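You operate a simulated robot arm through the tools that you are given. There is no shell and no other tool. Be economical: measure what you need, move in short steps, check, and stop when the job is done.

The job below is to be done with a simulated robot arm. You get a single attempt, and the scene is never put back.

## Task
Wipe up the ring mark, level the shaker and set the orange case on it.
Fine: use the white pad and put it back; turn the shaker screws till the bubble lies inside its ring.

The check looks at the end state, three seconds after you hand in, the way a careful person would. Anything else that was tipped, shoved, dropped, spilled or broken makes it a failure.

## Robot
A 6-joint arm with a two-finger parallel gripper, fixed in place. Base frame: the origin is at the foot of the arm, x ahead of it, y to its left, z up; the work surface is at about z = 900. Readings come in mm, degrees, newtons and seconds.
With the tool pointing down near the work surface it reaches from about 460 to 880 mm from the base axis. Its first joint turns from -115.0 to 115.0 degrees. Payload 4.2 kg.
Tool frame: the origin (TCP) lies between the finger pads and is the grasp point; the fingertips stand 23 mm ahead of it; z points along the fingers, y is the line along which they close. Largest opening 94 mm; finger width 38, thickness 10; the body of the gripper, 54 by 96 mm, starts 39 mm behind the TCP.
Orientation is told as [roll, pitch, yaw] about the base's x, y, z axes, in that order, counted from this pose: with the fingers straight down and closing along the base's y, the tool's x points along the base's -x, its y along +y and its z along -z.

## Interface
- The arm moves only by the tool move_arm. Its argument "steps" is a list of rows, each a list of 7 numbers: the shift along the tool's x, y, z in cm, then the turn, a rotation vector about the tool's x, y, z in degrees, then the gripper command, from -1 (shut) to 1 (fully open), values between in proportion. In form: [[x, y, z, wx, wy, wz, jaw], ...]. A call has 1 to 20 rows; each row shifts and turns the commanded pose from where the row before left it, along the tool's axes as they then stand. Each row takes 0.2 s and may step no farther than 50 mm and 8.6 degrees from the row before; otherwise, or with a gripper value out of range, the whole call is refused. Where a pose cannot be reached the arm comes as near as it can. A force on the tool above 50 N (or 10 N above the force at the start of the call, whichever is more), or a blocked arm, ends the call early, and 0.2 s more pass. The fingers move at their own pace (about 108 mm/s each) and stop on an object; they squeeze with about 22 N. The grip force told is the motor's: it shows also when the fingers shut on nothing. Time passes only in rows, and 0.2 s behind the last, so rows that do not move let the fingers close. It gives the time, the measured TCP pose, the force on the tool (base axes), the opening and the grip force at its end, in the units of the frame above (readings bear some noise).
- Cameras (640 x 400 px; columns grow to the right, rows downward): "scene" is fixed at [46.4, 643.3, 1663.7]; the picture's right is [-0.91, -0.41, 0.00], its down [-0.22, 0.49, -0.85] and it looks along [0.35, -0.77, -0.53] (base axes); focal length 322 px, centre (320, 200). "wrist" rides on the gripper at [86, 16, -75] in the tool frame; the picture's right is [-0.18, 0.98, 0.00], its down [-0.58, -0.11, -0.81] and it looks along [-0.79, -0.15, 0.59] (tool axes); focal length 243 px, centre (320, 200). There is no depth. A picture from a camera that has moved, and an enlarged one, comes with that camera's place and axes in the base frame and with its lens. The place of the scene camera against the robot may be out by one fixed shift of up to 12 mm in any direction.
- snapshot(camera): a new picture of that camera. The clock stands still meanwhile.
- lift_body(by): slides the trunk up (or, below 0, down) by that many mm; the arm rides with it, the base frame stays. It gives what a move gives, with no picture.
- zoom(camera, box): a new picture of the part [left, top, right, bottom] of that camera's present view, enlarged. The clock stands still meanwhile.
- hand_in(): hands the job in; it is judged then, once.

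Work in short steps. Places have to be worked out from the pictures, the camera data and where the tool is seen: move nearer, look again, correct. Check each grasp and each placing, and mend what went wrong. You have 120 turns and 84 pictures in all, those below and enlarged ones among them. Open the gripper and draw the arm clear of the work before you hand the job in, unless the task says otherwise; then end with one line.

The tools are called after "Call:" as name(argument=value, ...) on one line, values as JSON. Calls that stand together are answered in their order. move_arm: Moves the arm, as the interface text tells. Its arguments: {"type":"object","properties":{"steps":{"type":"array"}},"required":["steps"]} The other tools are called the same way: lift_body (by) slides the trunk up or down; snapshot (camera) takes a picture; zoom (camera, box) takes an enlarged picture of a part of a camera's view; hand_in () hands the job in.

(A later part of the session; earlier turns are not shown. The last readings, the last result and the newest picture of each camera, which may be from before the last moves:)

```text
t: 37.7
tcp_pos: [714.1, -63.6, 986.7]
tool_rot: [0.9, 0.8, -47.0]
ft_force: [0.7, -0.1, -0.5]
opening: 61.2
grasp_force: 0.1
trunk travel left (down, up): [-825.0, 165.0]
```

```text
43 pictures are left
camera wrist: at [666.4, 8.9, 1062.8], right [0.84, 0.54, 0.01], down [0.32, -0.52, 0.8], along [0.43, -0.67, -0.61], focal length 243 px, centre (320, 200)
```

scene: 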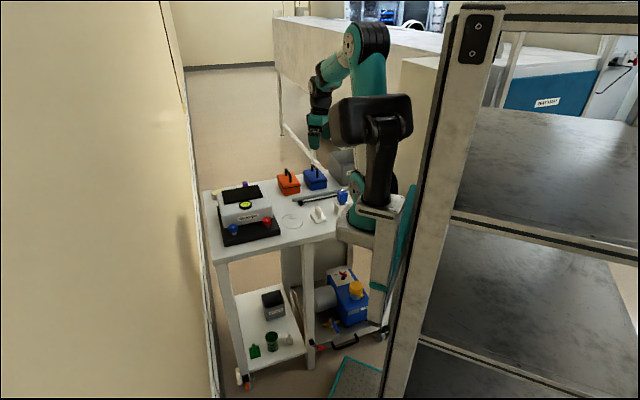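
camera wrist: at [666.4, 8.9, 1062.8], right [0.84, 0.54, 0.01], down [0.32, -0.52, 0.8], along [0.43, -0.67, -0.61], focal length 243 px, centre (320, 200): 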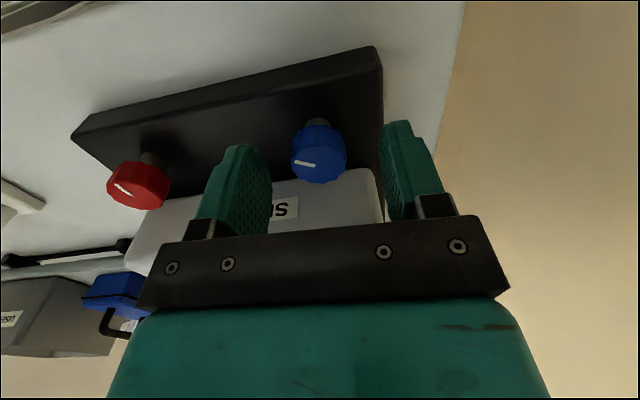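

Orientation is off by about 1°; I correct that, shift 3 mm, and pivot to the start angle (yaw -83°) still above the knob.

Call:
move_arm(steps=[[-0.33, -0.25, 0, 0.9, -0.8, 0, 0.3], [-0.0097, 0.1392, 0, 0, 0, 8, 0.3], [-0.0097, 0.1392, 0, 0, 0, 8, 0.3], [-0.0097, 0.1392, 0, 0, 0, 8, 0.3], [-0.0097, 0.1392, 0, 0, 0, 8, 0.3], [-0.0024, 0.0698, 0, 0, 0, 4, 0.3], [0, 0, 0, 0, 0, 0, 0.3]])

Call:
snapshot(camera="wrist")

```text
t: 39.3
tcp_pos: [721.8, -60.2, 987.7]
tool_rot: [0.0, 0.4, -82.6]
ft_force: [-2.1, 30.7, -1.2]
opening: 61.9
grasp_force: 0.7
trunk travel left (down, up): [-825.0, 165.0]
```

```text
42 pictures are left
camera wrist: at [724.8, 27.2, 1063.2], right [1.0, -0.06, 0.0], down [-0.03, -0.6, 0.8], along [-0.05, -0.8, -0.6], focal length 243 px, centre (320, 200)
```

wrist: 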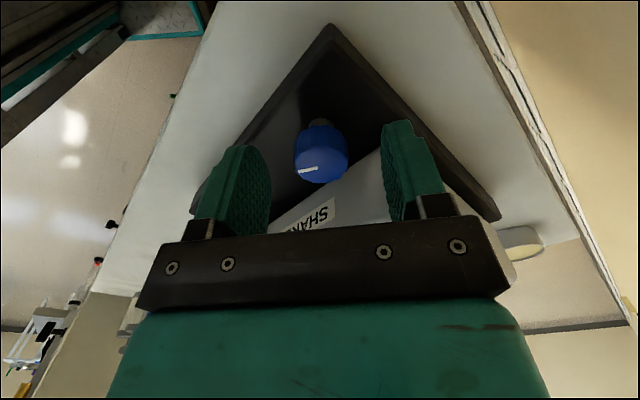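

The open finger pressed the housing (wall is only about 28 mm behind the knob axis). I narrow the opening to 46 mm and increase the front offset to 14 mm.

Call:
move_arm(steps=[[0.4, 0, 0, 0, 0, 0, -0.02], [0, 0, 0, 0, -0.4, 0, -0.02], [0, 0, 0, 0, 0, 0, -0.02]])

Call:
snapshot(camera="wrist")

Call:
zoom(camera="scene", box=[200, 170, 296, 260])

```text
t: 40.1
tcp_pos: [720.0, -60.8, 988.8]
tool_rot: [0.0, -0.3, -83.1]
ft_force: [0.4, 0.9, 0.5]
opening: 45.7
grasp_force: 0.1
trunk travel left (down, up): [-825.0, 165.0]
```

```text
41 pictures are left
camera wrist: at [724.9, 27.3, 1062.3], right [1.0, -0.06, 0.0], down [-0.04, -0.59, 0.81], along [-0.05, -0.81, -0.59], focal length 243 px, centre (320, 200)
```

wrist: 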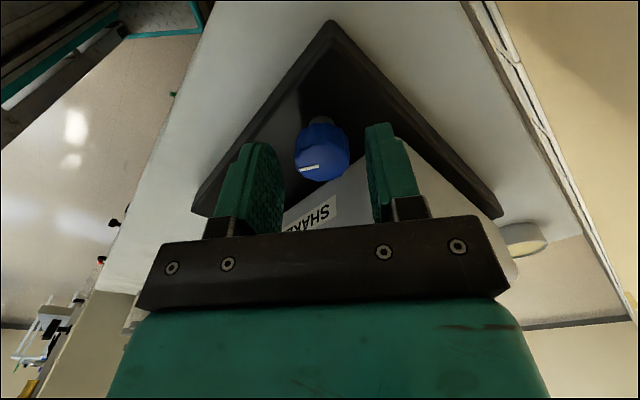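

```text
4.44 times, centred on (248, 215) of scene
camera zoom: at [46.4, 643.3, 1663.7], right [-0.91, -0.41, 0.0], down [-0.22, 0.49, -0.85], along [0.35, -0.77, -0.53], focal length 1433 px, centre (640, 133)
```

zoom: 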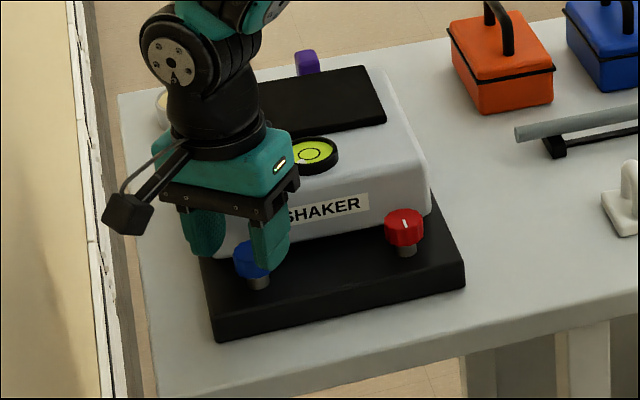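

The shaker hasn't shifted and the knob lies on the grip line. I descend, grip and pivot 72° counter-clockwise.

Call:
move_arm(steps=[[0, 0, 1.5, 0, 0, 0, -0.02], [0, 0, 1.3, 0, 0, 0, -0.02], [0, 0, 0, 0, 0, 0, -1], [0, 0, 0, 0, 0, 0, -1], [-0.0136, -0.1948, 0, 0, 0, -8, -1], [-0.0136, -0.1948, 0, 0, 0, -8, -1], [-0.0136, -0.1948, 0, 0, 0, -8, -1], [-0.0136, -0.1948, 0, 0, 0, -8, -1], [-0.0136, -0.1948, 0, 0, 0, -8, -1], [-0.0136, -0.1948, 0, 0, 0, -8, -1], [-0.0136, -0.1948, 0, 0, 0, -8, -1], [-0.0136, -0.1948, 0, 0, 0, -8, -1], [-0.0136, -0.1948, 0, 0, 0, -8, -1], [0, 0, 0, 0, 0, 0, -1]])

Call:
snapshot(camera="wrist")

```text
t: 43.1
tcp_pos: [707.5, -73.5, 960.4]
tool_rot: [-0.3, -0.1, -11.0]
ft_force: [-14.8, -9.7, -20.8]
opening: 30.6
grasp_force: 45.4
trunk travel left (down, up): [-825.0, 165.0]
```

```text
39 pictures are left
camera wrist: at [625.4, -39.0, 1033.9], right [0.37, 0.93, -0.01], down [0.55, -0.21, 0.81], along [0.75, -0.3, -0.59], focal length 243 px, centre (320, 200)
```

wrist: 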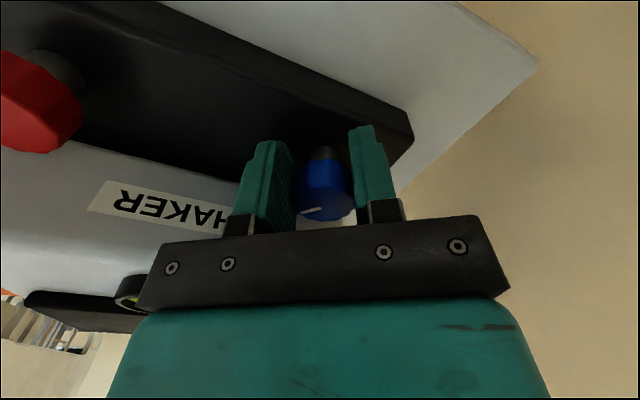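

The knob followed the gripper. I open slightly, pivot back, and look at the vial from the scene camera (it is visible in that pose).

Call:
move_arm(steps=[[0, 0, 0, 0, 0, 0, -0.02], [0, 0, 0, 0, 0, 0, -0.02], [-0.0136, 0.1948, 0, 0, 0, 8, -0.02], [-0.0136, 0.1948, 0, 0, 0, 8, -0.02], [-0.0136, 0.1948, 0, 0, 0, 8, -0.02], [-0.0136, 0.1948, 0, 0, 0, 8, -0.02], [-0.0136, 0.1948, 0, 0, 0, 8, -0.02], [-0.0136, 0.1948, 0, 0, 0, 8, -0.02], [-0.0136, 0.1948, 0, 0, 0, 8, -0.02], [-0.0136, 0.1948, 0, 0, 0, 8, -0.02], [-0.0136, 0.1948, 0, 0, 0, 8, -0.02], [0, 0, 0, 0, 0, 0, -0.02]])

Call:
zoom(camera="scene", box=[224, 188, 280, 223])

```text
t: 45.7
tcp_pos: [719.5, -59.6, 960.9]
tool_rot: [0.0, -0.3, -83.1]
ft_force: [-0.1, -0.4, 0.3]
opening: 46.1
grasp_force: 0.0
trunk travel left (down, up): [-825.0, 165.0]
```

```text
11.43 times, centred on (252, 206) of scene
camera zoom: at [46.4, 643.3, 1663.7], right [-0.91, -0.41, 0.0], down [-0.22, 0.49, -0.85], along [0.35, -0.77, -0.53], focal length 3685 px, centre (1097, 137)
```

zoom: 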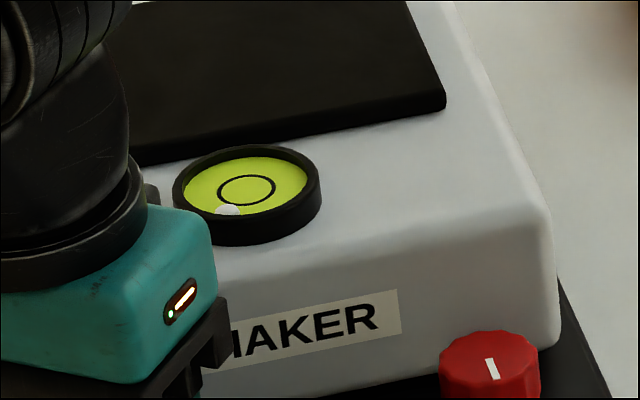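

The bubble moves the right way but slowly. I do a full further cycle on blue.

Call:
move_arm(steps=[[0, 0, 0.1, 0, 0, 0, -1], [0, 0, 0, 0, 0, 0, -1], [-0.0136, -0.1948, 0, 0, 0, -8, -1], [-0.0136, -0.1948, 0, 0, 0, -8, -1], [-0.0136, -0.1948, 0, 0, 0, -8, -1], [-0.0136, -0.1948, 0, 0, 0, -8, -1], [-0.0136, -0.1948, 0, 0, 0, -8, -1], [-0.0136, -0.1948, 0, 0, 0, -8, -1], [-0.0136, -0.1948, 0, 0, 0, -8, -1], [-0.0136, -0.1948, 0, 0, 0, -8, -1], [-0.0136, -0.1948, 0, 0, 0, -8, -1], [0, 0, 0, 0, 0, 0, -1], [0, 0, 0, 0, 0, 0, -0.02], [0, 0, 0, 0, 0, 0, -0.02]])

Call:
move_arm(steps=[[-0.0136, 0.1948, 0, 0, 0, 8, -0.02], [-0.0136, 0.1948, 0, 0, 0, 8, -0.02], [-0.0136, 0.1948, 0, 0, 0, 8, -0.02], [-0.0136, 0.1948, 0, 0, 0, 8, -0.02], [-0.0136, 0.1948, 0, 0, 0, 8, -0.02], [-0.0136, 0.1948, 0, 0, 0, 8, -0.02], [-0.0136, 0.1948, 0, 0, 0, 8, -0.02], [-0.0136, 0.1948, 0, 0, 0, 8, -0.02], [-0.0136, 0.1948, 0, 0, 0, 8, -0.02], [0, 0, 0, 0, 0, 0, -0.02]])

Call:
zoom(camera="scene", box=[224, 188, 280, 223])

```text
t: 48.7
tcp_pos: [708.5, -70.5, 959.1]
tool_rot: [-0.3, 0.1, -11.0]
ft_force: [-0.2, 0.4, 0.4]
opening: 45.9
grasp_force: 0.1
trunk travel left (down, up): [-825.0, 165.0]
```

```text
t: 50.9
tcp_pos: [718.4, -59.1, 958.9]
tool_rot: [-0.1, -0.3, -83.1]
ft_force: [-0.3, -0.3, -0.1]
opening: 46.3
grasp_force: 0.1
trunk travel left (down, up): [-825.0, 165.0]
```

```text
11.43 times, centred on (252, 206) of scene
camera zoom: at [46.4, 643.3, 1663.7], right [-0.91, -0.41, 0.0], down [-0.22, 0.49, -0.85], along [0.35, -0.77, -0.53], focal length 3685 px, centre (1097, 137)
```

zoom: 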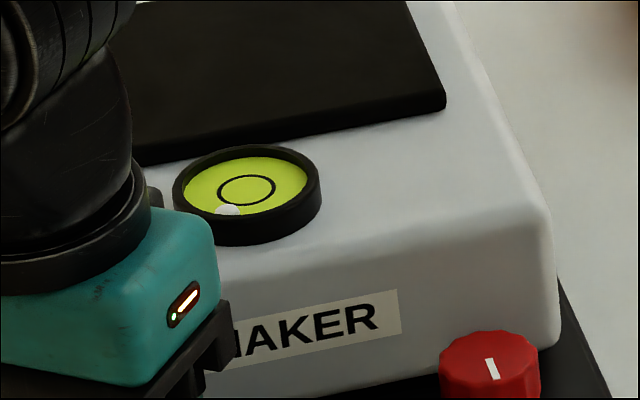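

No visible change this time; I check with the wrist camera whether the knob actually turned.

Call:
snapshot(camera="wrist")

```text
36 pictures are left
camera wrist: at [723.8, 28.6, 1033.0], right [1.0, -0.06, 0.0], down [-0.04, -0.59, 0.81], along [-0.05, -0.81, -0.59], focal length 243 px, centre (320, 200)
```

wrist: 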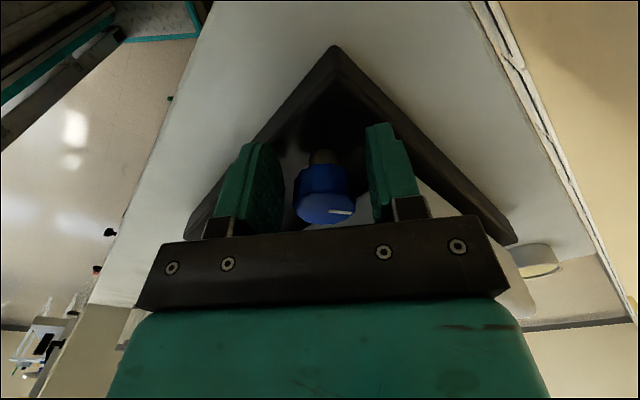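

The knob has turned about 145° as intended; the bubble is likely pinned at the rim because the tilt is large. I continue counter-clockwise with another cycle.

Call:
move_arm(steps=[[-0.05, 0.1, 0.0, 0, 0, 0, -0.02], [0, 0, 0, 0, 0, 0, -1], [0, 0, 0, 0, 0, 0, -1], [-0.0136, -0.1948, 0, 0, 0, -8, -1], [-0.0136, -0.1948, 0, 0, 0, -8, -1], [-0.0136, -0.1948, 0, 0, 0, -8, -1], [-0.0136, -0.1948, 0, 0, 0, -8, -1], [-0.0136, -0.1948, 0, 0, 0, -8, -1], [-0.0136, -0.1948, 0, 0, 0, -8, -1], [-0.0136, -0.1948, 0, 0, 0, -8, -1], [-0.0136, -0.1948, 0, 0, 0, -8, -1], [-0.0136, -0.1948, 0, 0, 0, -8, -1], [0, 0, 0, 0, 0, 0, -1], [0, 0, 0, 0, 0, 0, -0.02], [0, 0, 0, 0, 0, 0, -0.02]])

Call:
move_arm(steps=[[-0.0136, 0.1948, 0, 0, 0, 8, -0.02], [-0.0136, 0.1948, 0, 0, 0, 8, -0.02], [-0.0136, 0.1948, 0, 0, 0, 8, -0.02], [-0.0136, 0.1948, 0, 0, 0, 8, -0.02], [-0.0136, 0.1948, 0, 0, 0, 8, -0.02], [-0.0136, 0.1948, 0, 0, 0, 8, -0.02], [-0.0136, 0.1948, 0, 0, 0, 8, -0.02], [-0.0136, 0.1948, 0, 0, 0, 8, -0.02], [-0.0136, 0.1948, 0, 0, 0, 8, -0.02], [0, 0, 0, 0, 0, 0, -0.02]])

Call:
zoom(camera="scene", box=[229, 192, 261, 212])

```text
t: 54.1
tcp_pos: [709.9, -71.4, 959.8]
tool_rot: [-0.2, -0.1, -11.0]
ft_force: [0.6, -0.2, -0.1]
opening: 46.2
grasp_force: 0.1
trunk travel left (down, up): [-825.0, 165.0]
```

```text
t: 56.3
tcp_pos: [720.4, -59.0, 959.2]
tool_rot: [-0.1, -0.3, -83.1]
ft_force: [0.1, -0.3, 0.2]
opening: 46.4
grasp_force: 0.1
trunk travel left (down, up): [-825.0, 165.0]
```

```text
16.00 times, centred on (245, 202) of scene
camera zoom: at [46.4, 643.3, 1663.7], right [-0.91, -0.41, 0.0], down [-0.22, 0.49, -0.85], along [0.35, -0.77, -0.53], focal length 5159 px, centre (1520, 168)
```

zoom: 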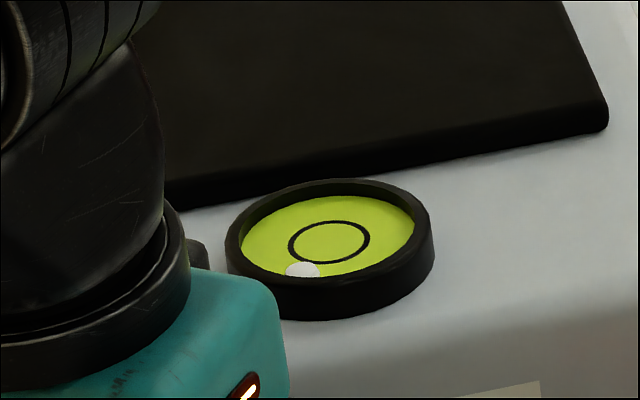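

The display pattern (direction converging to the blue side and staying pinned) suggests counter-clockwise raises blue, i.e. the wrong way. I now turn blue clockwise, two cycles, and look.

Call:
move_arm(steps=[[-0.0136, -0.1948, 0, 0, 0, -8, -0.02], [-0.0136, -0.1948, 0, 0, 0, -8, -0.02], [-0.0136, -0.1948, 0, 0, 0, -8, -0.02], [-0.0136, -0.1948, 0, 0, 0, -8, -0.02], [-0.0136, -0.1948, 0, 0, 0, -8, -0.02], [-0.0136, -0.1948, 0, 0, 0, -8, -0.02], [-0.0136, -0.1948, 0, 0, 0, -8, -0.02], [-0.0136, -0.1948, 0, 0, 0, -8, -0.02], [-0.0136, -0.1948, 0, 0, 0, -8, -0.02], [0, 0, 0, 0, 0, 0, -1], [0, 0, 0, 0, 0, 0, -1]])

Call:
move_arm(steps=[[-0.0136, 0.1948, 0, 0, 0, 8, -1], [-0.0136, 0.1948, 0, 0, 0, 8, -1], [-0.0136, 0.1948, 0, 0, 0, 8, -1], [-0.0136, 0.1948, 0, 0, 0, 8, -1], [-0.0136, 0.1948, 0, 0, 0, 8, -1], [-0.0136, 0.1948, 0, 0, 0, 8, -1], [-0.0136, 0.1948, 0, 0, 0, 8, -1], [-0.0136, 0.1948, 0, 0, 0, 8, -1], [-0.0136, 0.1948, 0, 0, 0, 8, -1], [0, 0, 0, 0, 0, 0, -1], [0, 0, 0, 0, 0, 0, -0.02], [0, 0, 0, 0, 0, 0, -0.02]])

Call:
move_arm(steps=[[-0.0136, -0.1948, 0, 0, 0, -8, -0.02], [-0.0136, -0.1948, 0, 0, 0, -8, -0.02], [-0.0136, -0.1948, 0, 0, 0, -8, -0.02], [-0.0136, -0.1948, 0, 0, 0, -8, -0.02], [-0.0136, -0.1948, 0, 0, 0, -8, -0.02], [-0.0136, -0.1948, 0, 0, 0, -8, -0.02], [-0.0136, -0.1948, 0, 0, 0, -8, -0.02], [-0.0136, -0.1948, 0, 0, 0, -8, -0.02], [-0.0136, -0.1948, 0, 0, 0, -8, -0.02], [0, 0, 0, 0, 0, 0, -1], [0, 0, 0, 0, 0, 0, -1]])

Call:
move_arm(steps=[[-0.0136, 0.1948, 0, 0, 0, 8, -1], [-0.0136, 0.1948, 0, 0, 0, 8, -1], [-0.0136, 0.1948, 0, 0, 0, 8, -1], [-0.0136, 0.1948, 0, 0, 0, 8, -1], [-0.0136, 0.1948, 0, 0, 0, 8, -1], [-0.0136, 0.1948, 0, 0, 0, 8, -1], [-0.0136, 0.1948, 0, 0, 0, 8, -1], [-0.0136, 0.1948, 0, 0, 0, 8, -1], [-0.0136, 0.1948, 0, 0, 0, 8, -1], [0, 0, 0, 0, 0, 0, -1], [0, 0, 0, 0, 0, 0, -0.02], [0, 0, 0, 0, 0, 0, -0.02]])

Call:
zoom(camera="scene", box=[229, 192, 261, 212])

```text
t: 58.7
tcp_pos: [708.7, -72.4, 960.4]
tool_rot: [-0.4, -0.2, -11.1]
ft_force: [-3.2, -9.1, 0.6]
opening: 31.6
grasp_force: 45.2
trunk travel left (down, up): [-825.0, 165.0]
```

```text
t: 61.3
tcp_pos: [719.8, -59.2, 959.5]
tool_rot: [0.2, -0.2, -83.0]
ft_force: [0.2, -0.2, -0.4]
opening: 46.3
grasp_force: 0.1
trunk travel left (down, up): [-825.0, 165.0]
```

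```text
t: 63.7
tcp_pos: [707.3, -72.9, 959.1]
tool_rot: [-0.4, -0.1, -11.1]
ft_force: [-3.3, -10.7, 0.3]
opening: 32.2
grasp_force: 45.2
trunk travel left (down, up): [-825.0, 165.0]
```

```text
t: 66.3
tcp_pos: [720.3, -59.7, 959.9]
tool_rot: [0.1, -0.3, -83.0]
ft_force: [0.0, 0.3, -0.5]
opening: 46.2
grasp_force: 0.1
trunk travel left (down, up): [-825.0, 165.0]
```

```text
16.00 times, centred on (245, 202) of scene
camera zoom: at [46.4, 643.3, 1663.7], right [-0.91, -0.41, 0.0], down [-0.22, 0.49, -0.85], along [0.35, -0.77, -0.53], focal length 5159 px, centre (1520, 168)
```

zoom: 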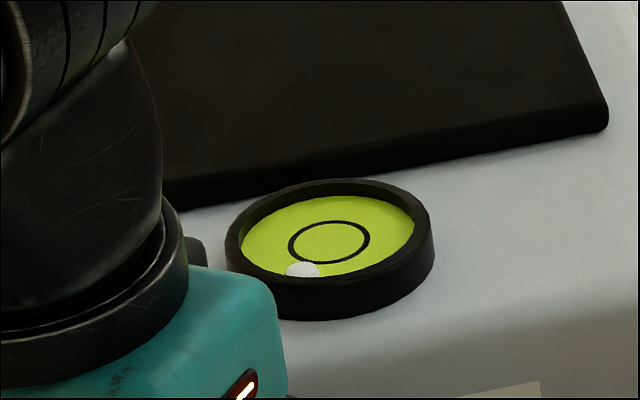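

Still pinned at the same place, which fits the large wrong-way tilt. I repeat two more clockwise cycles.

Call:
move_arm(steps=[[-0.0136, -0.1948, 0, 0, 0, -8, -0.02], [-0.0136, -0.1948, 0, 0, 0, -8, -0.02], [-0.0136, -0.1948, 0, 0, 0, -8, -0.02], [-0.0136, -0.1948, 0, 0, 0, -8, -0.02], [-0.0136, -0.1948, 0, 0, 0, -8, -0.02], [-0.0136, -0.1948, 0, 0, 0, -8, -0.02], [-0.0136, -0.1948, 0, 0, 0, -8, -0.02], [-0.0136, -0.1948, 0, 0, 0, -8, -0.02], [-0.0136, -0.1948, 0, 0, 0, -8, -0.02], [0, 0, 0, 0, 0, 0, -1], [0, 0, 0, 0, 0, 0, -1]])

Call:
move_arm(steps=[[-0.0136, 0.1948, 0, 0, 0, 8, -1], [-0.0136, 0.1948, 0, 0, 0, 8, -1], [-0.0136, 0.1948, 0, 0, 0, 8, -1], [-0.0136, 0.1948, 0, 0, 0, 8, -1], [-0.0136, 0.1948, 0, 0, 0, 8, -1], [-0.0136, 0.1948, 0, 0, 0, 8, -1], [-0.0136, 0.1948, 0, 0, 0, 8, -1], [-0.0136, 0.1948, 0, 0, 0, 8, -1], [-0.0136, 0.1948, 0, 0, 0, 8, -1], [0, 0, 0, 0, 0, 0, -1], [0, 0, 0, 0, 0, 0, -0.02], [0, 0, 0, 0, 0, 0, -0.02]])

Call:
zoom(camera="scene", box=[229, 192, 261, 212])

Call:
move_arm(steps=[[-0.0136, -0.1948, 0, 0, 0, -8, -0.02], [-0.0136, -0.1948, 0, 0, 0, -8, -0.02], [-0.0136, -0.1948, 0, 0, 0, -8, -0.02], [-0.0136, -0.1948, 0, 0, 0, -8, -0.02], [-0.0136, -0.1948, 0, 0, 0, -8, -0.02], [-0.0136, -0.1948, 0, 0, 0, -8, -0.02], [-0.0136, -0.1948, 0, 0, 0, -8, -0.02], [-0.0136, -0.1948, 0, 0, 0, -8, -0.02], [-0.0136, -0.1948, 0, 0, 0, -8, -0.02], [0, 0, 0, 0, 0, 0, -1], [0, 0, 0, 0, 0, 0, -1]])

Call:
move_arm(steps=[[-0.0136, 0.1948, 0, 0, 0, 8, -1], [-0.0136, 0.1948, 0, 0, 0, 8, -1], [-0.0136, 0.1948, 0, 0, 0, 8, -1], [-0.0136, 0.1948, 0, 0, 0, 8, -1], [-0.0136, 0.1948, 0, 0, 0, 8, -1], [-0.0136, 0.1948, 0, 0, 0, 8, -1], [-0.0136, 0.1948, 0, 0, 0, 8, -1], [-0.0136, 0.1948, 0, 0, 0, 8, -1], [-0.0136, 0.1948, 0, 0, 0, 8, -1], [0, 0, 0, 0, 0, 0, -1], [0, 0, 0, 0, 0, 0, -0.02], [0, 0, 0, 0, 0, 0, -0.02]])

Call:
zoom(camera="scene", box=[229, 192, 261, 212])

```text
t: 68.7
tcp_pos: [706.8, -71.5, 959.6]
tool_rot: [-0.3, -0.1, -11.1]
ft_force: [-2.1, -9.6, 1.3]
opening: 31.0
grasp_force: 45.3
trunk travel left (down, up): [-825.0, 165.0]
```

```text
t: 71.3
tcp_pos: [718.4, -59.5, 958.6]
tool_rot: [0.0, -0.3, -83.0]
ft_force: [0.1, 0.1, -1.2]
opening: 46.1
grasp_force: 0.2
trunk travel left (down, up): [-825.0, 165.0]
```

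```text
16.00 times, centred on (245, 202) of scene
camera zoom: at [46.4, 643.3, 1663.7], right [-0.91, -0.41, 0.0], down [-0.22, 0.49, -0.85], along [0.35, -0.77, -0.53], focal length 5159 px, centre (1520, 168)
```

zoom: 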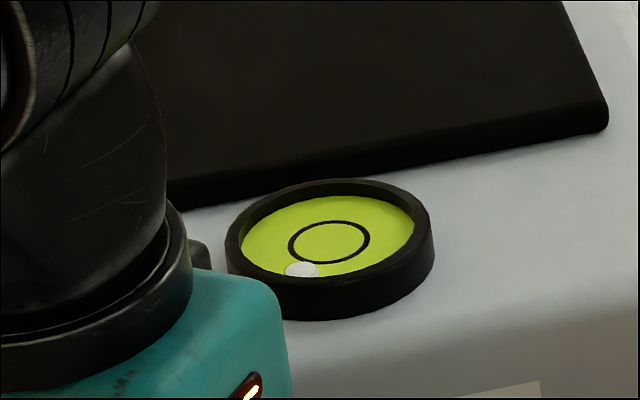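

```text
t: 73.7
tcp_pos: [706.7, -71.0, 959.4]
tool_rot: [-0.4, -0.2, -11.1]
ft_force: [-4.3, -16.2, 1.1]
opening: 31.9
grasp_force: 45.1
trunk travel left (down, up): [-825.0, 165.0]
```

```text
t: 76.3
tcp_pos: [718.8, -57.7, 960.6]
tool_rot: [0.0, -0.3, -83.0]
ft_force: [-0.1, -1.2, -0.1]
opening: 46.2
grasp_force: 0.1
trunk travel left (down, up): [-825.0, 165.0]
```

```text
16.00 times, centred on (245, 202) of scene
camera zoom: at [46.4, 643.3, 1663.7], right [-0.91, -0.41, 0.0], down [-0.22, 0.49, -0.85], along [0.35, -0.77, -0.53], focal length 5159 px, centre (1520, 168)
```

zoom: 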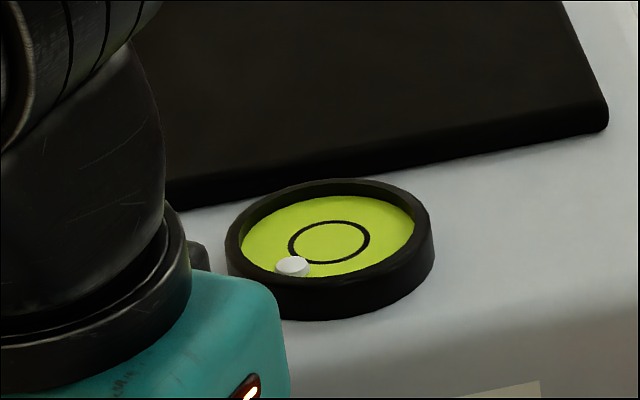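

The bubble has come back near its starting spot, so clockwise on blue is right. I correct a 2.5 mm drift of the pivot and do another clockwise cycle.

Call:
move_arm(steps=[[-0.25, 0.05, 0, 0, 0, 0, -0.02], [-0.0136, -0.1948, 0, 0, 0, -8, -0.02], [-0.0136, -0.1948, 0, 0, 0, -8, -0.02], [-0.0136, -0.1948, 0, 0, 0, -8, -0.02], [-0.0136, -0.1948, 0, 0, 0, -8, -0.02], [-0.0136, -0.1948, 0, 0, 0, -8, -0.02], [-0.0136, -0.1948, 0, 0, 0, -8, -0.02], [-0.0136, -0.1948, 0, 0, 0, -8, -0.02], [-0.0136, -0.1948, 0, 0, 0, -8, -0.02], [-0.0136, -0.1948, 0, 0, 0, -8, -0.02], [0, 0, 0, 0, 0, 0, -1], [0, 0, 0, 0, 0, 0, -1]])

Call:
move_arm(steps=[[-0.0136, 0.1948, 0, 0, 0, 8, -1], [-0.0136, 0.1948, 0, 0, 0, 8, -1], [-0.0136, 0.1948, 0, 0, 0, 8, -1], [-0.0136, 0.1948, 0, 0, 0, 8, -1], [-0.0136, 0.1948, 0, 0, 0, 8, -1], [-0.0136, 0.1948, 0, 0, 0, 8, -1], [-0.0136, 0.1948, 0, 0, 0, 8, -1], [-0.0136, 0.1948, 0, 0, 0, 8, -1], [-0.0136, 0.1948, 0, 0, 0, 8, -1], [0, 0, 0, 0, 0, 0, -1], [0, 0, 0, 0, 0, 0, -0.02], [0, 0, 0, 0, 0, 0, -0.02]])

Call:
zoom(camera="scene", box=[229, 192, 261, 212])

```text
t: 78.9
tcp_pos: [707.4, -71.5, 960.3]
tool_rot: [-0.3, -0.1, -11.0]
ft_force: [-1.4, -2.4, 0.3]
opening: 31.3
grasp_force: 45.1
trunk travel left (down, up): [-825.0, 165.0]
```

```text
t: 81.5
tcp_pos: [718.2, -60.8, 959.0]
tool_rot: [0.0, -0.3, -83.0]
ft_force: [-0.2, -0.5, 0.7]
opening: 45.8
grasp_force: 0.1
trunk travel left (down, up): [-825.0, 165.0]
```

```text
16.00 times, centred on (245, 202) of scene
camera zoom: at [46.4, 643.3, 1663.7], right [-0.91, -0.41, 0.0], down [-0.22, 0.49, -0.85], along [0.35, -0.77, -0.53], focal length 5159 px, centre (1520, 168)
```

zoom: 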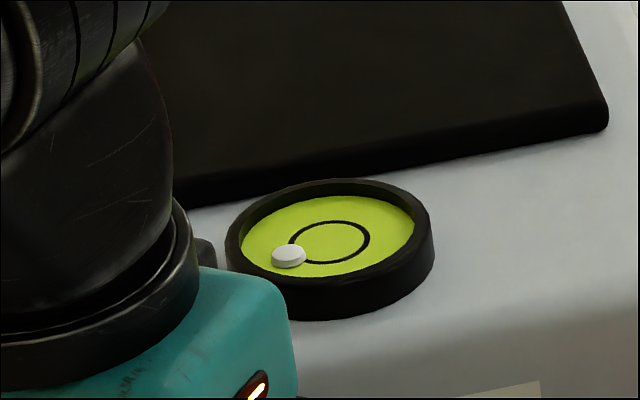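

Now the bubble is free: 72° clockwise moved it about 4.4 mm toward the back. One more such cycle should nearly null the front–back error; the remaining side error should be the red screw's.

Call:
move_arm(steps=[[-0.0136, -0.1948, 0, 0, 0, -8, -0.02], [-0.0136, -0.1948, 0, 0, 0, -8, -0.02], [-0.0136, -0.1948, 0, 0, 0, -8, -0.02], [-0.0136, -0.1948, 0, 0, 0, -8, -0.02], [-0.0136, -0.1948, 0, 0, 0, -8, -0.02], [-0.0136, -0.1948, 0, 0, 0, -8, -0.02], [-0.0136, -0.1948, 0, 0, 0, -8, -0.02], [-0.0136, -0.1948, 0, 0, 0, -8, -0.02], [-0.0136, -0.1948, 0, 0, 0, -8, -0.02], [0, 0, 0, 0, 0, 0, -1], [0, 0, 0, 0, 0, 0, -1]])

Call:
move_arm(steps=[[-0.0136, 0.1948, 0, 0, 0, 8, -1], [-0.0136, 0.1948, 0, 0, 0, 8, -1], [-0.0136, 0.1948, 0, 0, 0, 8, -1], [-0.0136, 0.1948, 0, 0, 0, 8, -1], [-0.0136, 0.1948, 0, 0, 0, 8, -1], [-0.0136, 0.1948, 0, 0, 0, 8, -1], [-0.0136, 0.1948, 0, 0, 0, 8, -1], [-0.0136, 0.1948, 0, 0, 0, 8, -1], [-0.0136, 0.1948, 0, 0, 0, 8, -1], [0, 0, 0, 0, 0, 0, -1], [0, 0, 0, 0, 0, 0, -0.02], [0, 0, 0, 0, 0, 0, -0.02]])

Call:
zoom(camera="scene", box=[229, 192, 261, 212])

```text
t: 83.9
tcp_pos: [706.2, -70.7, 960.5]
tool_rot: [-0.3, 0.0, -11.0]
ft_force: [-0.6, -6.4, 0.0]
opening: 31.2
grasp_force: 44.7
trunk travel left (down, up): [-825.0, 165.0]
```

```text
t: 86.5
tcp_pos: [718.3, -59.9, 958.4]
tool_rot: [0.0, -0.2, -82.9]
ft_force: [-0.1, 0.2, -0.2]
opening: 46.0
grasp_force: 0.0
trunk travel left (down, up): [-825.0, 165.0]
```

```text
16.00 times, centred on (245, 202) of scene
camera zoom: at [46.4, 643.3, 1663.7], right [-0.91, -0.41, 0.0], down [-0.22, 0.49, -0.85], along [0.35, -0.77, -0.53], focal length 5159 px, centre (1520, 168)
```

zoom: 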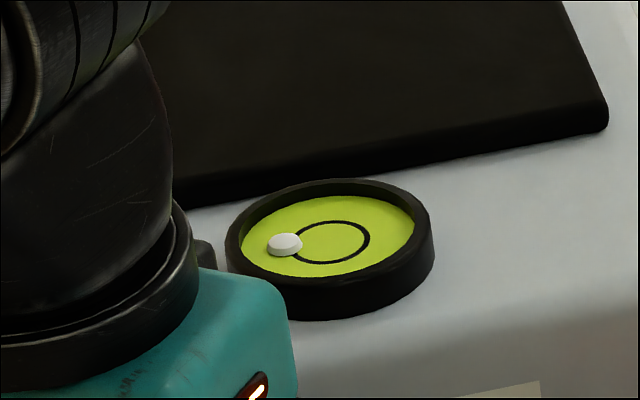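

Front–back is now nulled; about 10 mm remains toward the blue side. I rise, turn to yaw -47° and move over the red knob.

Call:
move_arm(steps=[[0, 0, -2, 0, 0, 0, -0.02], [0, 0, -2.2, 0, 0, 0, -0.02], [0, 0, 0, 0, 0, -8, -0.02], [0, 0, 0, 0, 0, -8, -0.02], [0, 0, 0, 0, 0, -8, -0.02], [0, 0, 0, 0, 0, -8, -0.02], [0, 0, 0, 0, 0, -4, -0.02], [0, -4.5, 0, 0, 0, 0, -0.02], [0, -4.5, 0, 0, 0, 0, -0.02], [-0.1, -4.5, 0, 0, 0, 0, -0.02], [0, 0, 0, 0, 0, 0, -0.02], [0, 0, 0, 0, 0, 0, -0.02]])

Call:
snapshot(camera="wrist")

```text
t: 89.1
tcp_pos: [620.2, -152.0, 1003.9]
tool_rot: [-0.4, -0.3, -47.1]
ft_force: [-0.3, 0.3, 0.4]
opening: 46.2
grasp_force: 0.1
trunk travel left (down, up): [-825.0, 165.0]
```

```text
29 pictures are left
camera wrist: at [572.1, -76.9, 1076.5], right [0.84, 0.54, 0.0], down [0.32, -0.5, 0.81], along [0.43, -0.68, -0.59], focal length 243 px, centre (320, 200)
```

wrist: 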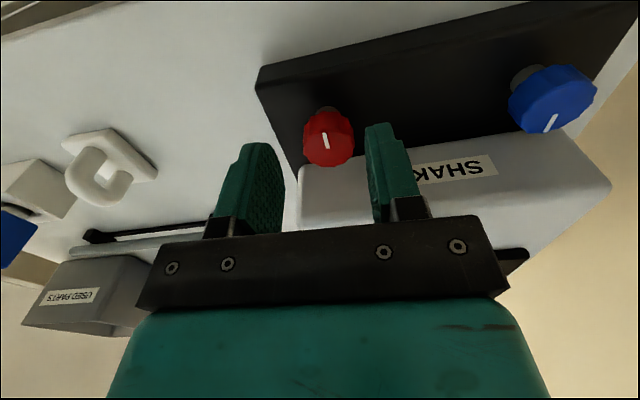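

Red knob measured at about [630.4,-160]; I shift 2 mm, pivot to yaw -11°, descend and grip.

Call:
move_arm(steps=[[0.1, 0.2, 0, 0, 0, 0, -0.02], [-0.0136, -0.1948, 0, 0, 0, -8, -0.02], [-0.0136, -0.1948, 0, 0, 0, -8, -0.02], [-0.0136, -0.1948, 0, 0, 0, -8, -0.02], [-0.0136, -0.1948, 0, 0, 0, -8, -0.02], [-0.0034, -0.0977, 0, 0, 0, -4, -0.02], [0, 0, 2.2, 0, 0, 0, -0.02], [0, 0, 2.2, 0, 0, 0, -0.02], [0, 0, 0, 0, 0, 0, -0.02]])

Call:
snapshot(camera="wrist")

```text
t: 91.1
tcp_pos: [616.8, -158.0, 957.7]
tool_rot: [-0.3, 0.0, -11.0]
ft_force: [-0.6, 0.0, 0.0]
opening: 46.0
grasp_force: 0.1
trunk travel left (down, up): [-825.0, 165.0]
```

```text
28 pictures are left
camera wrist: at [534.1, -125.2, 1031.3], right [0.37, 0.93, 0.0], down [0.55, -0.21, 0.81], along [0.75, -0.3, -0.59], focal length 243 px, centre (320, 200)
```

wrist: 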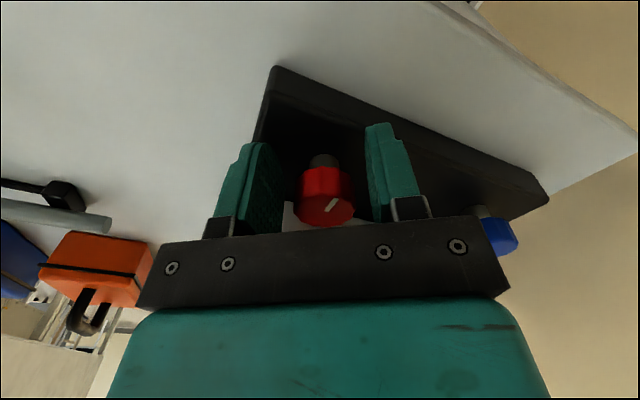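

Knob centred between the fingers. Grip and turn clockwise 72°, then check.

Call:
move_arm(steps=[[0, 0, 0, 0, 0, 0, -1], [0, 0, 0, 0, 0, 0, -1], [-0.0136, 0.1948, 0, 0, 0, 8, -1], [-0.0136, 0.1948, 0, 0, 0, 8, -1], [-0.0136, 0.1948, 0, 0, 0, 8, -1], [-0.0136, 0.1948, 0, 0, 0, 8, -1], [-0.0136, 0.1948, 0, 0, 0, 8, -1], [-0.0136, 0.1948, 0, 0, 0, 8, -1], [-0.0136, 0.1948, 0, 0, 0, 8, -1], [-0.0136, 0.1948, 0, 0, 0, 8, -1], [-0.0136, 0.1948, 0, 0, 0, 8, -1], [0, 0, 0, 0, 0, 0, -1]])

Call:
zoom(camera="scene", box=[229, 192, 261, 212])

```text
t: 93.7
tcp_pos: [630.6, -144.8, 957.9]
tool_rot: [0.3, -0.2, -83.0]
ft_force: [21.8, 14.5, -2.1]
opening: 31.5
grasp_force: 45.1
trunk travel left (down, up): [-825.0, 165.0]
```

```text
16.00 times, centred on (245, 202) of scene
camera zoom: at [46.4, 643.3, 1663.7], right [-0.91, -0.41, 0.0], down [-0.22, 0.49, -0.85], along [0.35, -0.77, -0.53], focal length 5159 px, centre (1520, 168)
```

zoom: 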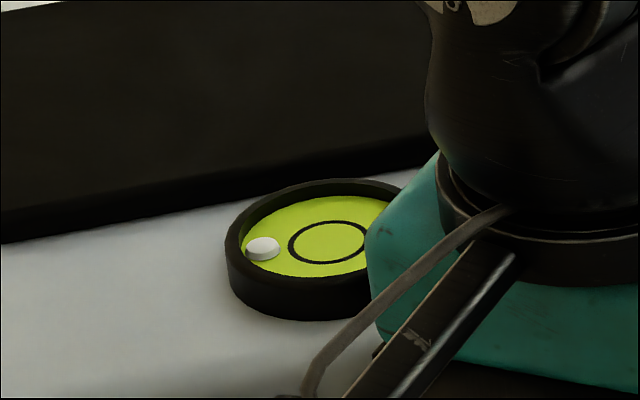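

Clockwise on red moves it the wrong way (+5.4 mm per 72°), so I turn counter-clockwise by about 212° in total: three cycles of 72°.

Call:
move_arm(steps=[[-0.0136, -0.1948, 0, 0, 0, -8, -1], [-0.0136, -0.1948, 0, 0, 0, -8, -1], [-0.0136, -0.1948, 0, 0, 0, -8, -1], [-0.0136, -0.1948, 0, 0, 0, -8, -1], [-0.0136, -0.1948, 0, 0, 0, -8, -1], [-0.0136, -0.1948, 0, 0, 0, -8, -1], [-0.0136, -0.1948, 0, 0, 0, -8, -1], [-0.0136, -0.1948, 0, 0, 0, -8, -1], [-0.0136, -0.1948, 0, 0, 0, -8, -1], [0, 0, 0, 0, 0, 0, -1], [0, 0, 0, 0, 0, 0, -0.02], [0, 0, 0, 0, 0, 0, -0.02]])

Call:
move_arm(steps=[[-0.0136, 0.1948, 0, 0, 0, 8, -0.02], [-0.0136, 0.1948, 0, 0, 0, 8, -0.02], [-0.0136, 0.1948, 0, 0, 0, 8, -0.02], [-0.0136, 0.1948, 0, 0, 0, 8, -0.02], [-0.0136, 0.1948, 0, 0, 0, 8, -0.02], [-0.0136, 0.1948, 0, 0, 0, 8, -0.02], [-0.0136, 0.1948, 0, 0, 0, 8, -0.02], [-0.0136, 0.1948, 0, 0, 0, 8, -0.02], [-0.0136, 0.1948, 0, 0, 0, 8, -0.02], [0, 0, 0, 0, 0, 0, -0.02]])

Call:
zoom(camera="scene", box=[229, 192, 261, 212])

Call:
snapshot(camera="wrist")

```text
t: 96.3
tcp_pos: [615.8, -156.7, 956.1]
tool_rot: [-0.4, 0.0, -11.0]
ft_force: [0.9, 0.2, 0.2]
opening: 45.9
grasp_force: 0.1
trunk travel left (down, up): [-825.0, 165.0]
```

```text
t: 98.5
tcp_pos: [629.5, -145.4, 958.9]
tool_rot: [0.0, -0.3, -83.1]
ft_force: [1.3, 0.0, -0.3]
opening: 46.0
grasp_force: 0.1
trunk travel left (down, up): [-825.0, 165.0]
```

```text
16.00 times, centred on (245, 202) of scene
camera zoom: at [46.4, 643.3, 1663.7], right [-0.91, -0.41, 0.0], down [-0.22, 0.49, -0.85], along [0.35, -0.77, -0.53], focal length 5159 px, centre (1520, 168)
```

zoom: 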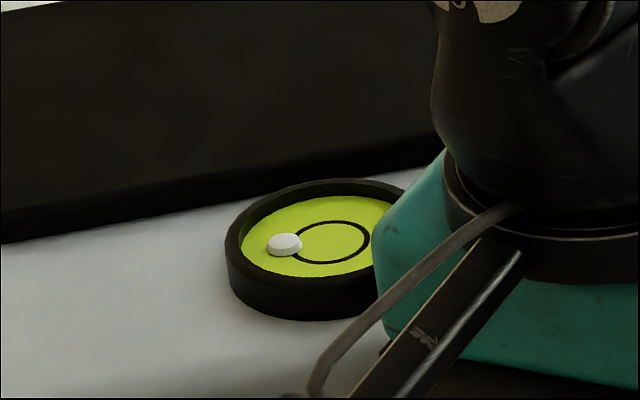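

```text
25 pictures are left
camera wrist: at [633.5, -57.3, 1032.0], right [1.0, -0.06, 0.0], down [-0.04, -0.59, 0.81], along [-0.05, -0.81, -0.59], focal length 243 px, centre (320, 200)
```

wrist: 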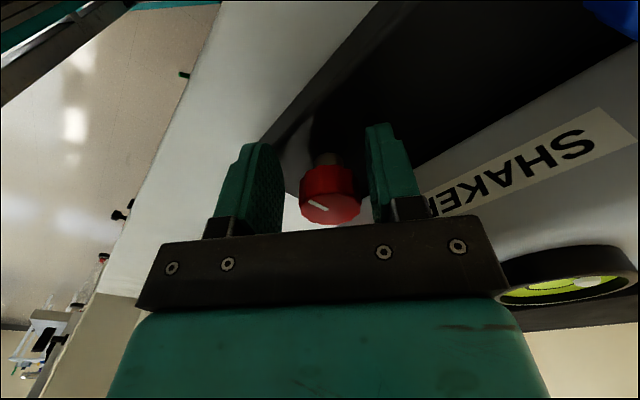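

Back as before (285,243). I shift 1.5 mm to centre on the knob and do two more counter-clockwise cycles.

Call:
move_arm(steps=[[0, 0.15, 0, 0, 0, 0, -0.02], [0, 0, 0, 0, 0, 0, -1], [0, 0, 0, 0, 0, 0, -1], [-0.0136, -0.1948, 0, 0, 0, -8, -1], [-0.0136, -0.1948, 0, 0, 0, -8, -1], [-0.0136, -0.1948, 0, 0, 0, -8, -1], [-0.0136, -0.1948, 0, 0, 0, -8, -1], [-0.0136, -0.1948, 0, 0, 0, -8, -1], [-0.0136, -0.1948, 0, 0, 0, -8, -1], [-0.0136, -0.1948, 0, 0, 0, -8, -1], [-0.0136, -0.1948, 0, 0, 0, -8, -1], [-0.0136, -0.1948, 0, 0, 0, -8, -1], [0, 0, 0, 0, 0, 0, -1], [0, 0, 0, 0, 0, 0, -0.02], [0, 0, 0, 0, 0, 0, -0.02]])

Call:
move_arm(steps=[[-0.0136, 0.1948, 0, 0, 0, 8, -0.02], [-0.0136, 0.1948, 0, 0, 0, 8, -0.02], [-0.0136, 0.1948, 0, 0, 0, 8, -0.02], [-0.0136, 0.1948, 0, 0, 0, 8, -0.02], [-0.0136, 0.1948, 0, 0, 0, 8, -0.02], [-0.0136, 0.1948, 0, 0, 0, 8, -0.02], [-0.0136, 0.1948, 0, 0, 0, 8, -0.02], [-0.0136, 0.1948, 0, 0, 0, 8, -0.02], [-0.0136, 0.1948, 0, 0, 0, 8, -0.02], [0, 0, 0, 0, 0, 0, -1], [0, 0, 0, 0, 0, 0, -1]])

Call:
move_arm(steps=[[-0.0136, -0.1948, 0, 0, 0, -8, -1], [-0.0136, -0.1948, 0, 0, 0, -8, -1], [-0.0136, -0.1948, 0, 0, 0, -8, -1], [-0.0136, -0.1948, 0, 0, 0, -8, -1], [-0.0136, -0.1948, 0, 0, 0, -8, -1], [-0.0136, -0.1948, 0, 0, 0, -8, -1], [-0.0136, -0.1948, 0, 0, 0, -8, -1], [-0.0136, -0.1948, 0, 0, 0, -8, -1], [-0.0136, -0.1948, 0, 0, 0, -8, -1], [0, 0, 0, 0, 0, 0, -1], [0, 0, 0, 0, 0, 0, -0.02], [0, 0, 0, 0, 0, 0, -0.02]])

Call:
zoom(camera="scene", box=[229, 192, 261, 212])

```text
t: 101.7
tcp_pos: [617.6, -156.3, 958.4]
tool_rot: [-0.2, 0.0, -11.0]
ft_force: [-0.8, 0.0, -0.6]
opening: 46.1
grasp_force: 0.0
trunk travel left (down, up): [-825.0, 165.0]
```

```text
t: 104.1
tcp_pos: [631.0, -146.2, 958.7]
tool_rot: [0.1, -0.3, -83.0]
ft_force: [9.5, 0.9, -1.9]
opening: 31.7
grasp_force: 45.0
trunk travel left (down, up): [-825.0, 165.0]
```

```text
t: 106.7
tcp_pos: [616.8, -156.2, 958.7]
tool_rot: [-0.3, 0.0, -11.0]
ft_force: [0.3, -1.0, 0.8]
opening: 45.9
grasp_force: 0.0
trunk travel left (down, up): [-825.0, 165.0]
```

```text
16.00 times, centred on (245, 202) of scene
camera zoom: at [46.4, 643.3, 1663.7], right [-0.91, -0.41, 0.0], down [-0.22, 0.49, -0.85], along [0.35, -0.77, -0.53], focal length 5159 px, centre (1520, 168)
```

zoom: 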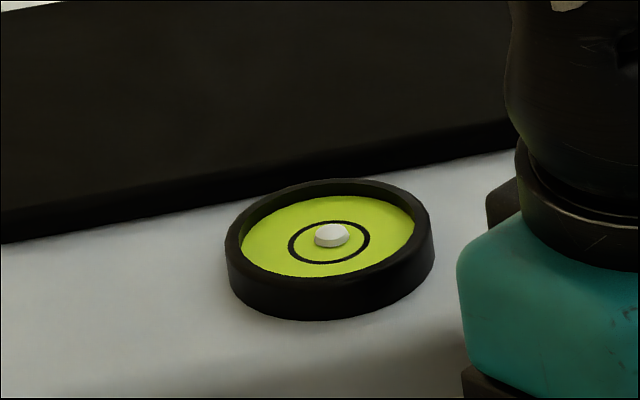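

The bubble lies in the middle of the ring. I rise, turn to yaw -47° and travel over to view the orange case.

Call:
move_arm(steps=[[0, 0, -3, 0, 0, 0, -0.02], [0, 0, -4.5, 0, 0, 0, -0.02], [0, 0, -4.5, 0, 0, 0, -0.02], [0, 0, -4, 0, 0, 8, 0], [0, 0, 0, 0, 0, 8, 0.5], [0, 0, 0, 0, 0, 8, 0.5], [0, 0, 0, 0, 0, 8, 0.5], [0, 0, 0, 0, 0, 4, 0.5], [-3.9, -3.0, 0, 0, 0, 0, 0.5], [-3.9, -3.0, 0, 0, 0, 0, 0.5], [-3.9, -3.0, 0, 0, 0, 0, 0.5], [-3.9, -3.0, 0, 0, 0, 0, 0.5], [-3.9, -3.0, 0, 0, 0, 0, 0.5], [0, 0, 0, 0, 0, 0, 0.5], [0, 0, 0, 0, 0, 0, 0.5]])

Call:
snapshot(camera="wrist")

Call:
zoom(camera="scene", box=[200, 150, 344, 240])

```text
t: 109.9
tcp_pos: [640.1, -398.6, 1120.7]
tool_rot: [-0.2, -0.2, -47.0]
ft_force: [-0.7, 0.2, 0.1]
opening: 70.7
grasp_force: 0.2
trunk travel left (down, up): [-825.0, 165.0]
```

```text
23 pictures are left
camera wrist: at [592.8, -325.4, 1192.8], right [0.84, 0.54, 0.0], down [0.32, -0.5, 0.81], along [0.43, -0.68, -0.59], focal length 243 px, centre (320, 200)
```

wrist: 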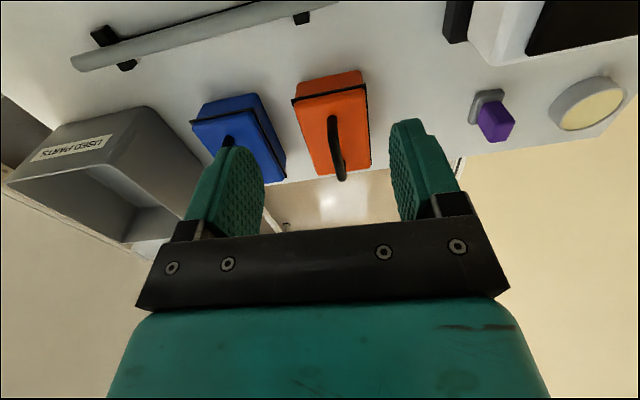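

```text
4.44 times, centred on (272, 195) of scene
camera zoom: at [46.4, 643.3, 1663.7], right [-0.91, -0.41, 0.0], down [-0.22, 0.49, -0.85], along [0.35, -0.77, -0.53], focal length 1433 px, centre (533, 222)
```

zoom: 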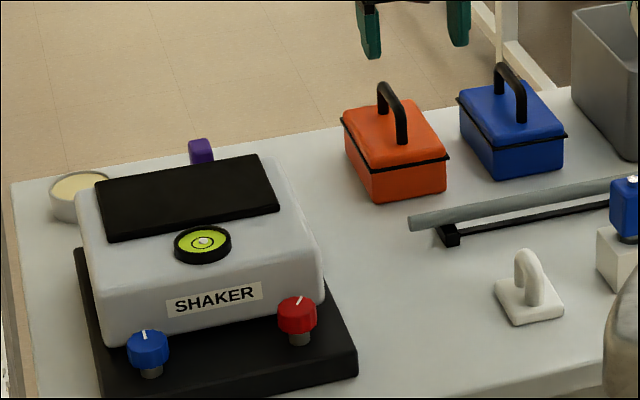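

Case estimate: rim 77 × 119 mm, centre about [715,-479], handle along the long axis with its top near z≈994, yaw about -46°. I go above it at z 1040 and look.

Call:
move_arm(steps=[[-3.7, 0, 2, 0, 0, 0, 0.5], [-3.7, 0, 2, 0, 0, 0, 0.5], [-3.6, 0, 2, 0, 0, -1, 0.5], [0, 0, 2, 0, 0, 0, 0.5], [0, 0, 0, 0, 0, 0, 0.5], [0, 0, 0, 0, 0, 0, 0.5]])

Call:
snapshot(camera="wrist")

Call:
zoom(camera="scene", box=[264, 150, 328, 210])

```text
t: 111.3
tcp_pos: [715.4, -480.8, 1038.9]
tool_rot: [-0.3, -0.2, -45.9]
ft_force: [0.1, -1.2, -0.2]
opening: 70.5
grasp_force: 0.0
trunk travel left (down, up): [-825.0, 165.0]
```

```text
21 pictures are left
camera wrist: at [665.8, -407.0, 1113.3], right [0.84, 0.55, 0.0], down [0.33, -0.49, 0.81], along [0.44, -0.68, -0.59], focal length 243 px, centre (320, 200)
```

wrist: 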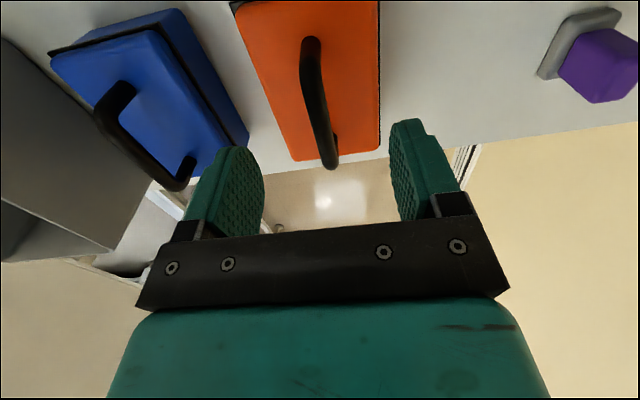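

```text
6.67 times, centred on (296, 180) of scene
camera zoom: at [46.4, 643.3, 1663.7], right [-0.91, -0.41, 0.0], down [-0.22, 0.49, -0.85], along [0.35, -0.77, -0.53], focal length 2150 px, centre (480, 333)
```

zoom: 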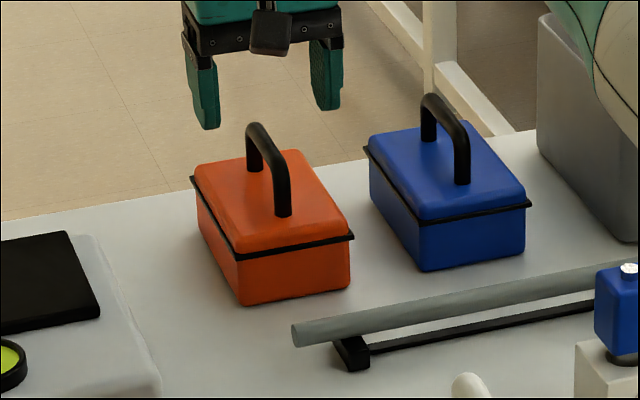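

The handle lies on the grip line and is aligned with the tool. I descend to z 992 and close.

Call:
move_arm(steps=[[0, 0, 2, 0, 0, 0, 0.5], [0, 0, 2, 0, 0, 0, 0.5], [0, 0, 0.7, 0, 0, 0, 0.5], [0, 0, 0, 0, 0, 0, 0.5], [0, 0, 0, 0, 0, 0, -1], [0, 0, 0, 0, 0, 0, -1], [0, 0, 0, 0, 0, 0, -1]])

Call:
zoom(camera="scene", box=[264, 150, 328, 210])

```text
t: 112.9
tcp_pos: [715.0, -480.1, 993.1]
tool_rot: [-0.2, -0.2, -45.9]
ft_force: [-1.5, -0.5, 0.5]
opening: 12.1
grasp_force: 21.9
trunk travel left (down, up): [-825.0, 165.0]
```

```text
6.67 times, centred on (296, 180) of scene
camera zoom: at [46.4, 643.3, 1663.7], right [-0.91, -0.41, 0.0], down [-0.22, 0.49, -0.85], along [0.35, -0.77, -0.53], focal length 2150 px, centre (480, 333)
```

zoom: 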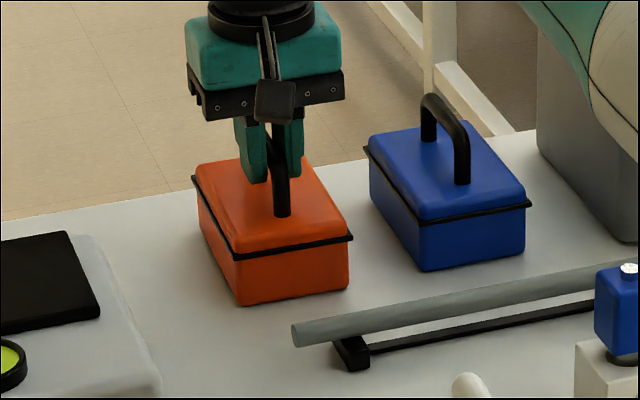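

Gripped on the handle (12 mm). Lift 2 cm and check the load.

Call:
move_arm(steps=[[0, 0, -0.5, 0, 0, 0, -1], [0, 0, -0.7, 0, 0, 0, -1], [0, 0, -0.8, 0, 0, 0, -1], [0, 0, 0, 0, 0, 0, -1]])

Call:
lift_body(by=120)

Call:
snapshot(camera="scene")

```text
t: 113.9
tcp_pos: [715.0, -480.8, 1012.4]
tool_rot: [-0.1, -0.1, -45.9]
ft_force: [0.0, -0.8, -3.9]
opening: 11.9
grasp_force: 22.0
trunk travel left (down, up): [-825.0, 165.0]
```

```text
t: 115.4
tcp_pos: [715.2, -481.9, 1131.4]
tool_rot: [-0.3, -0.2, -46.1]
ft_force: [-0.6, -0.3, -5.3]
opening: 11.7
grasp_force: 22.1
trunk travel left (down, up): [-945.0, 45.0]
```

```text
18 pictures are left
```

scene: 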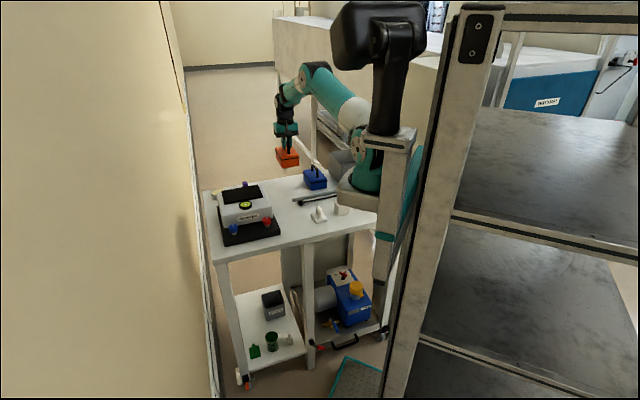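

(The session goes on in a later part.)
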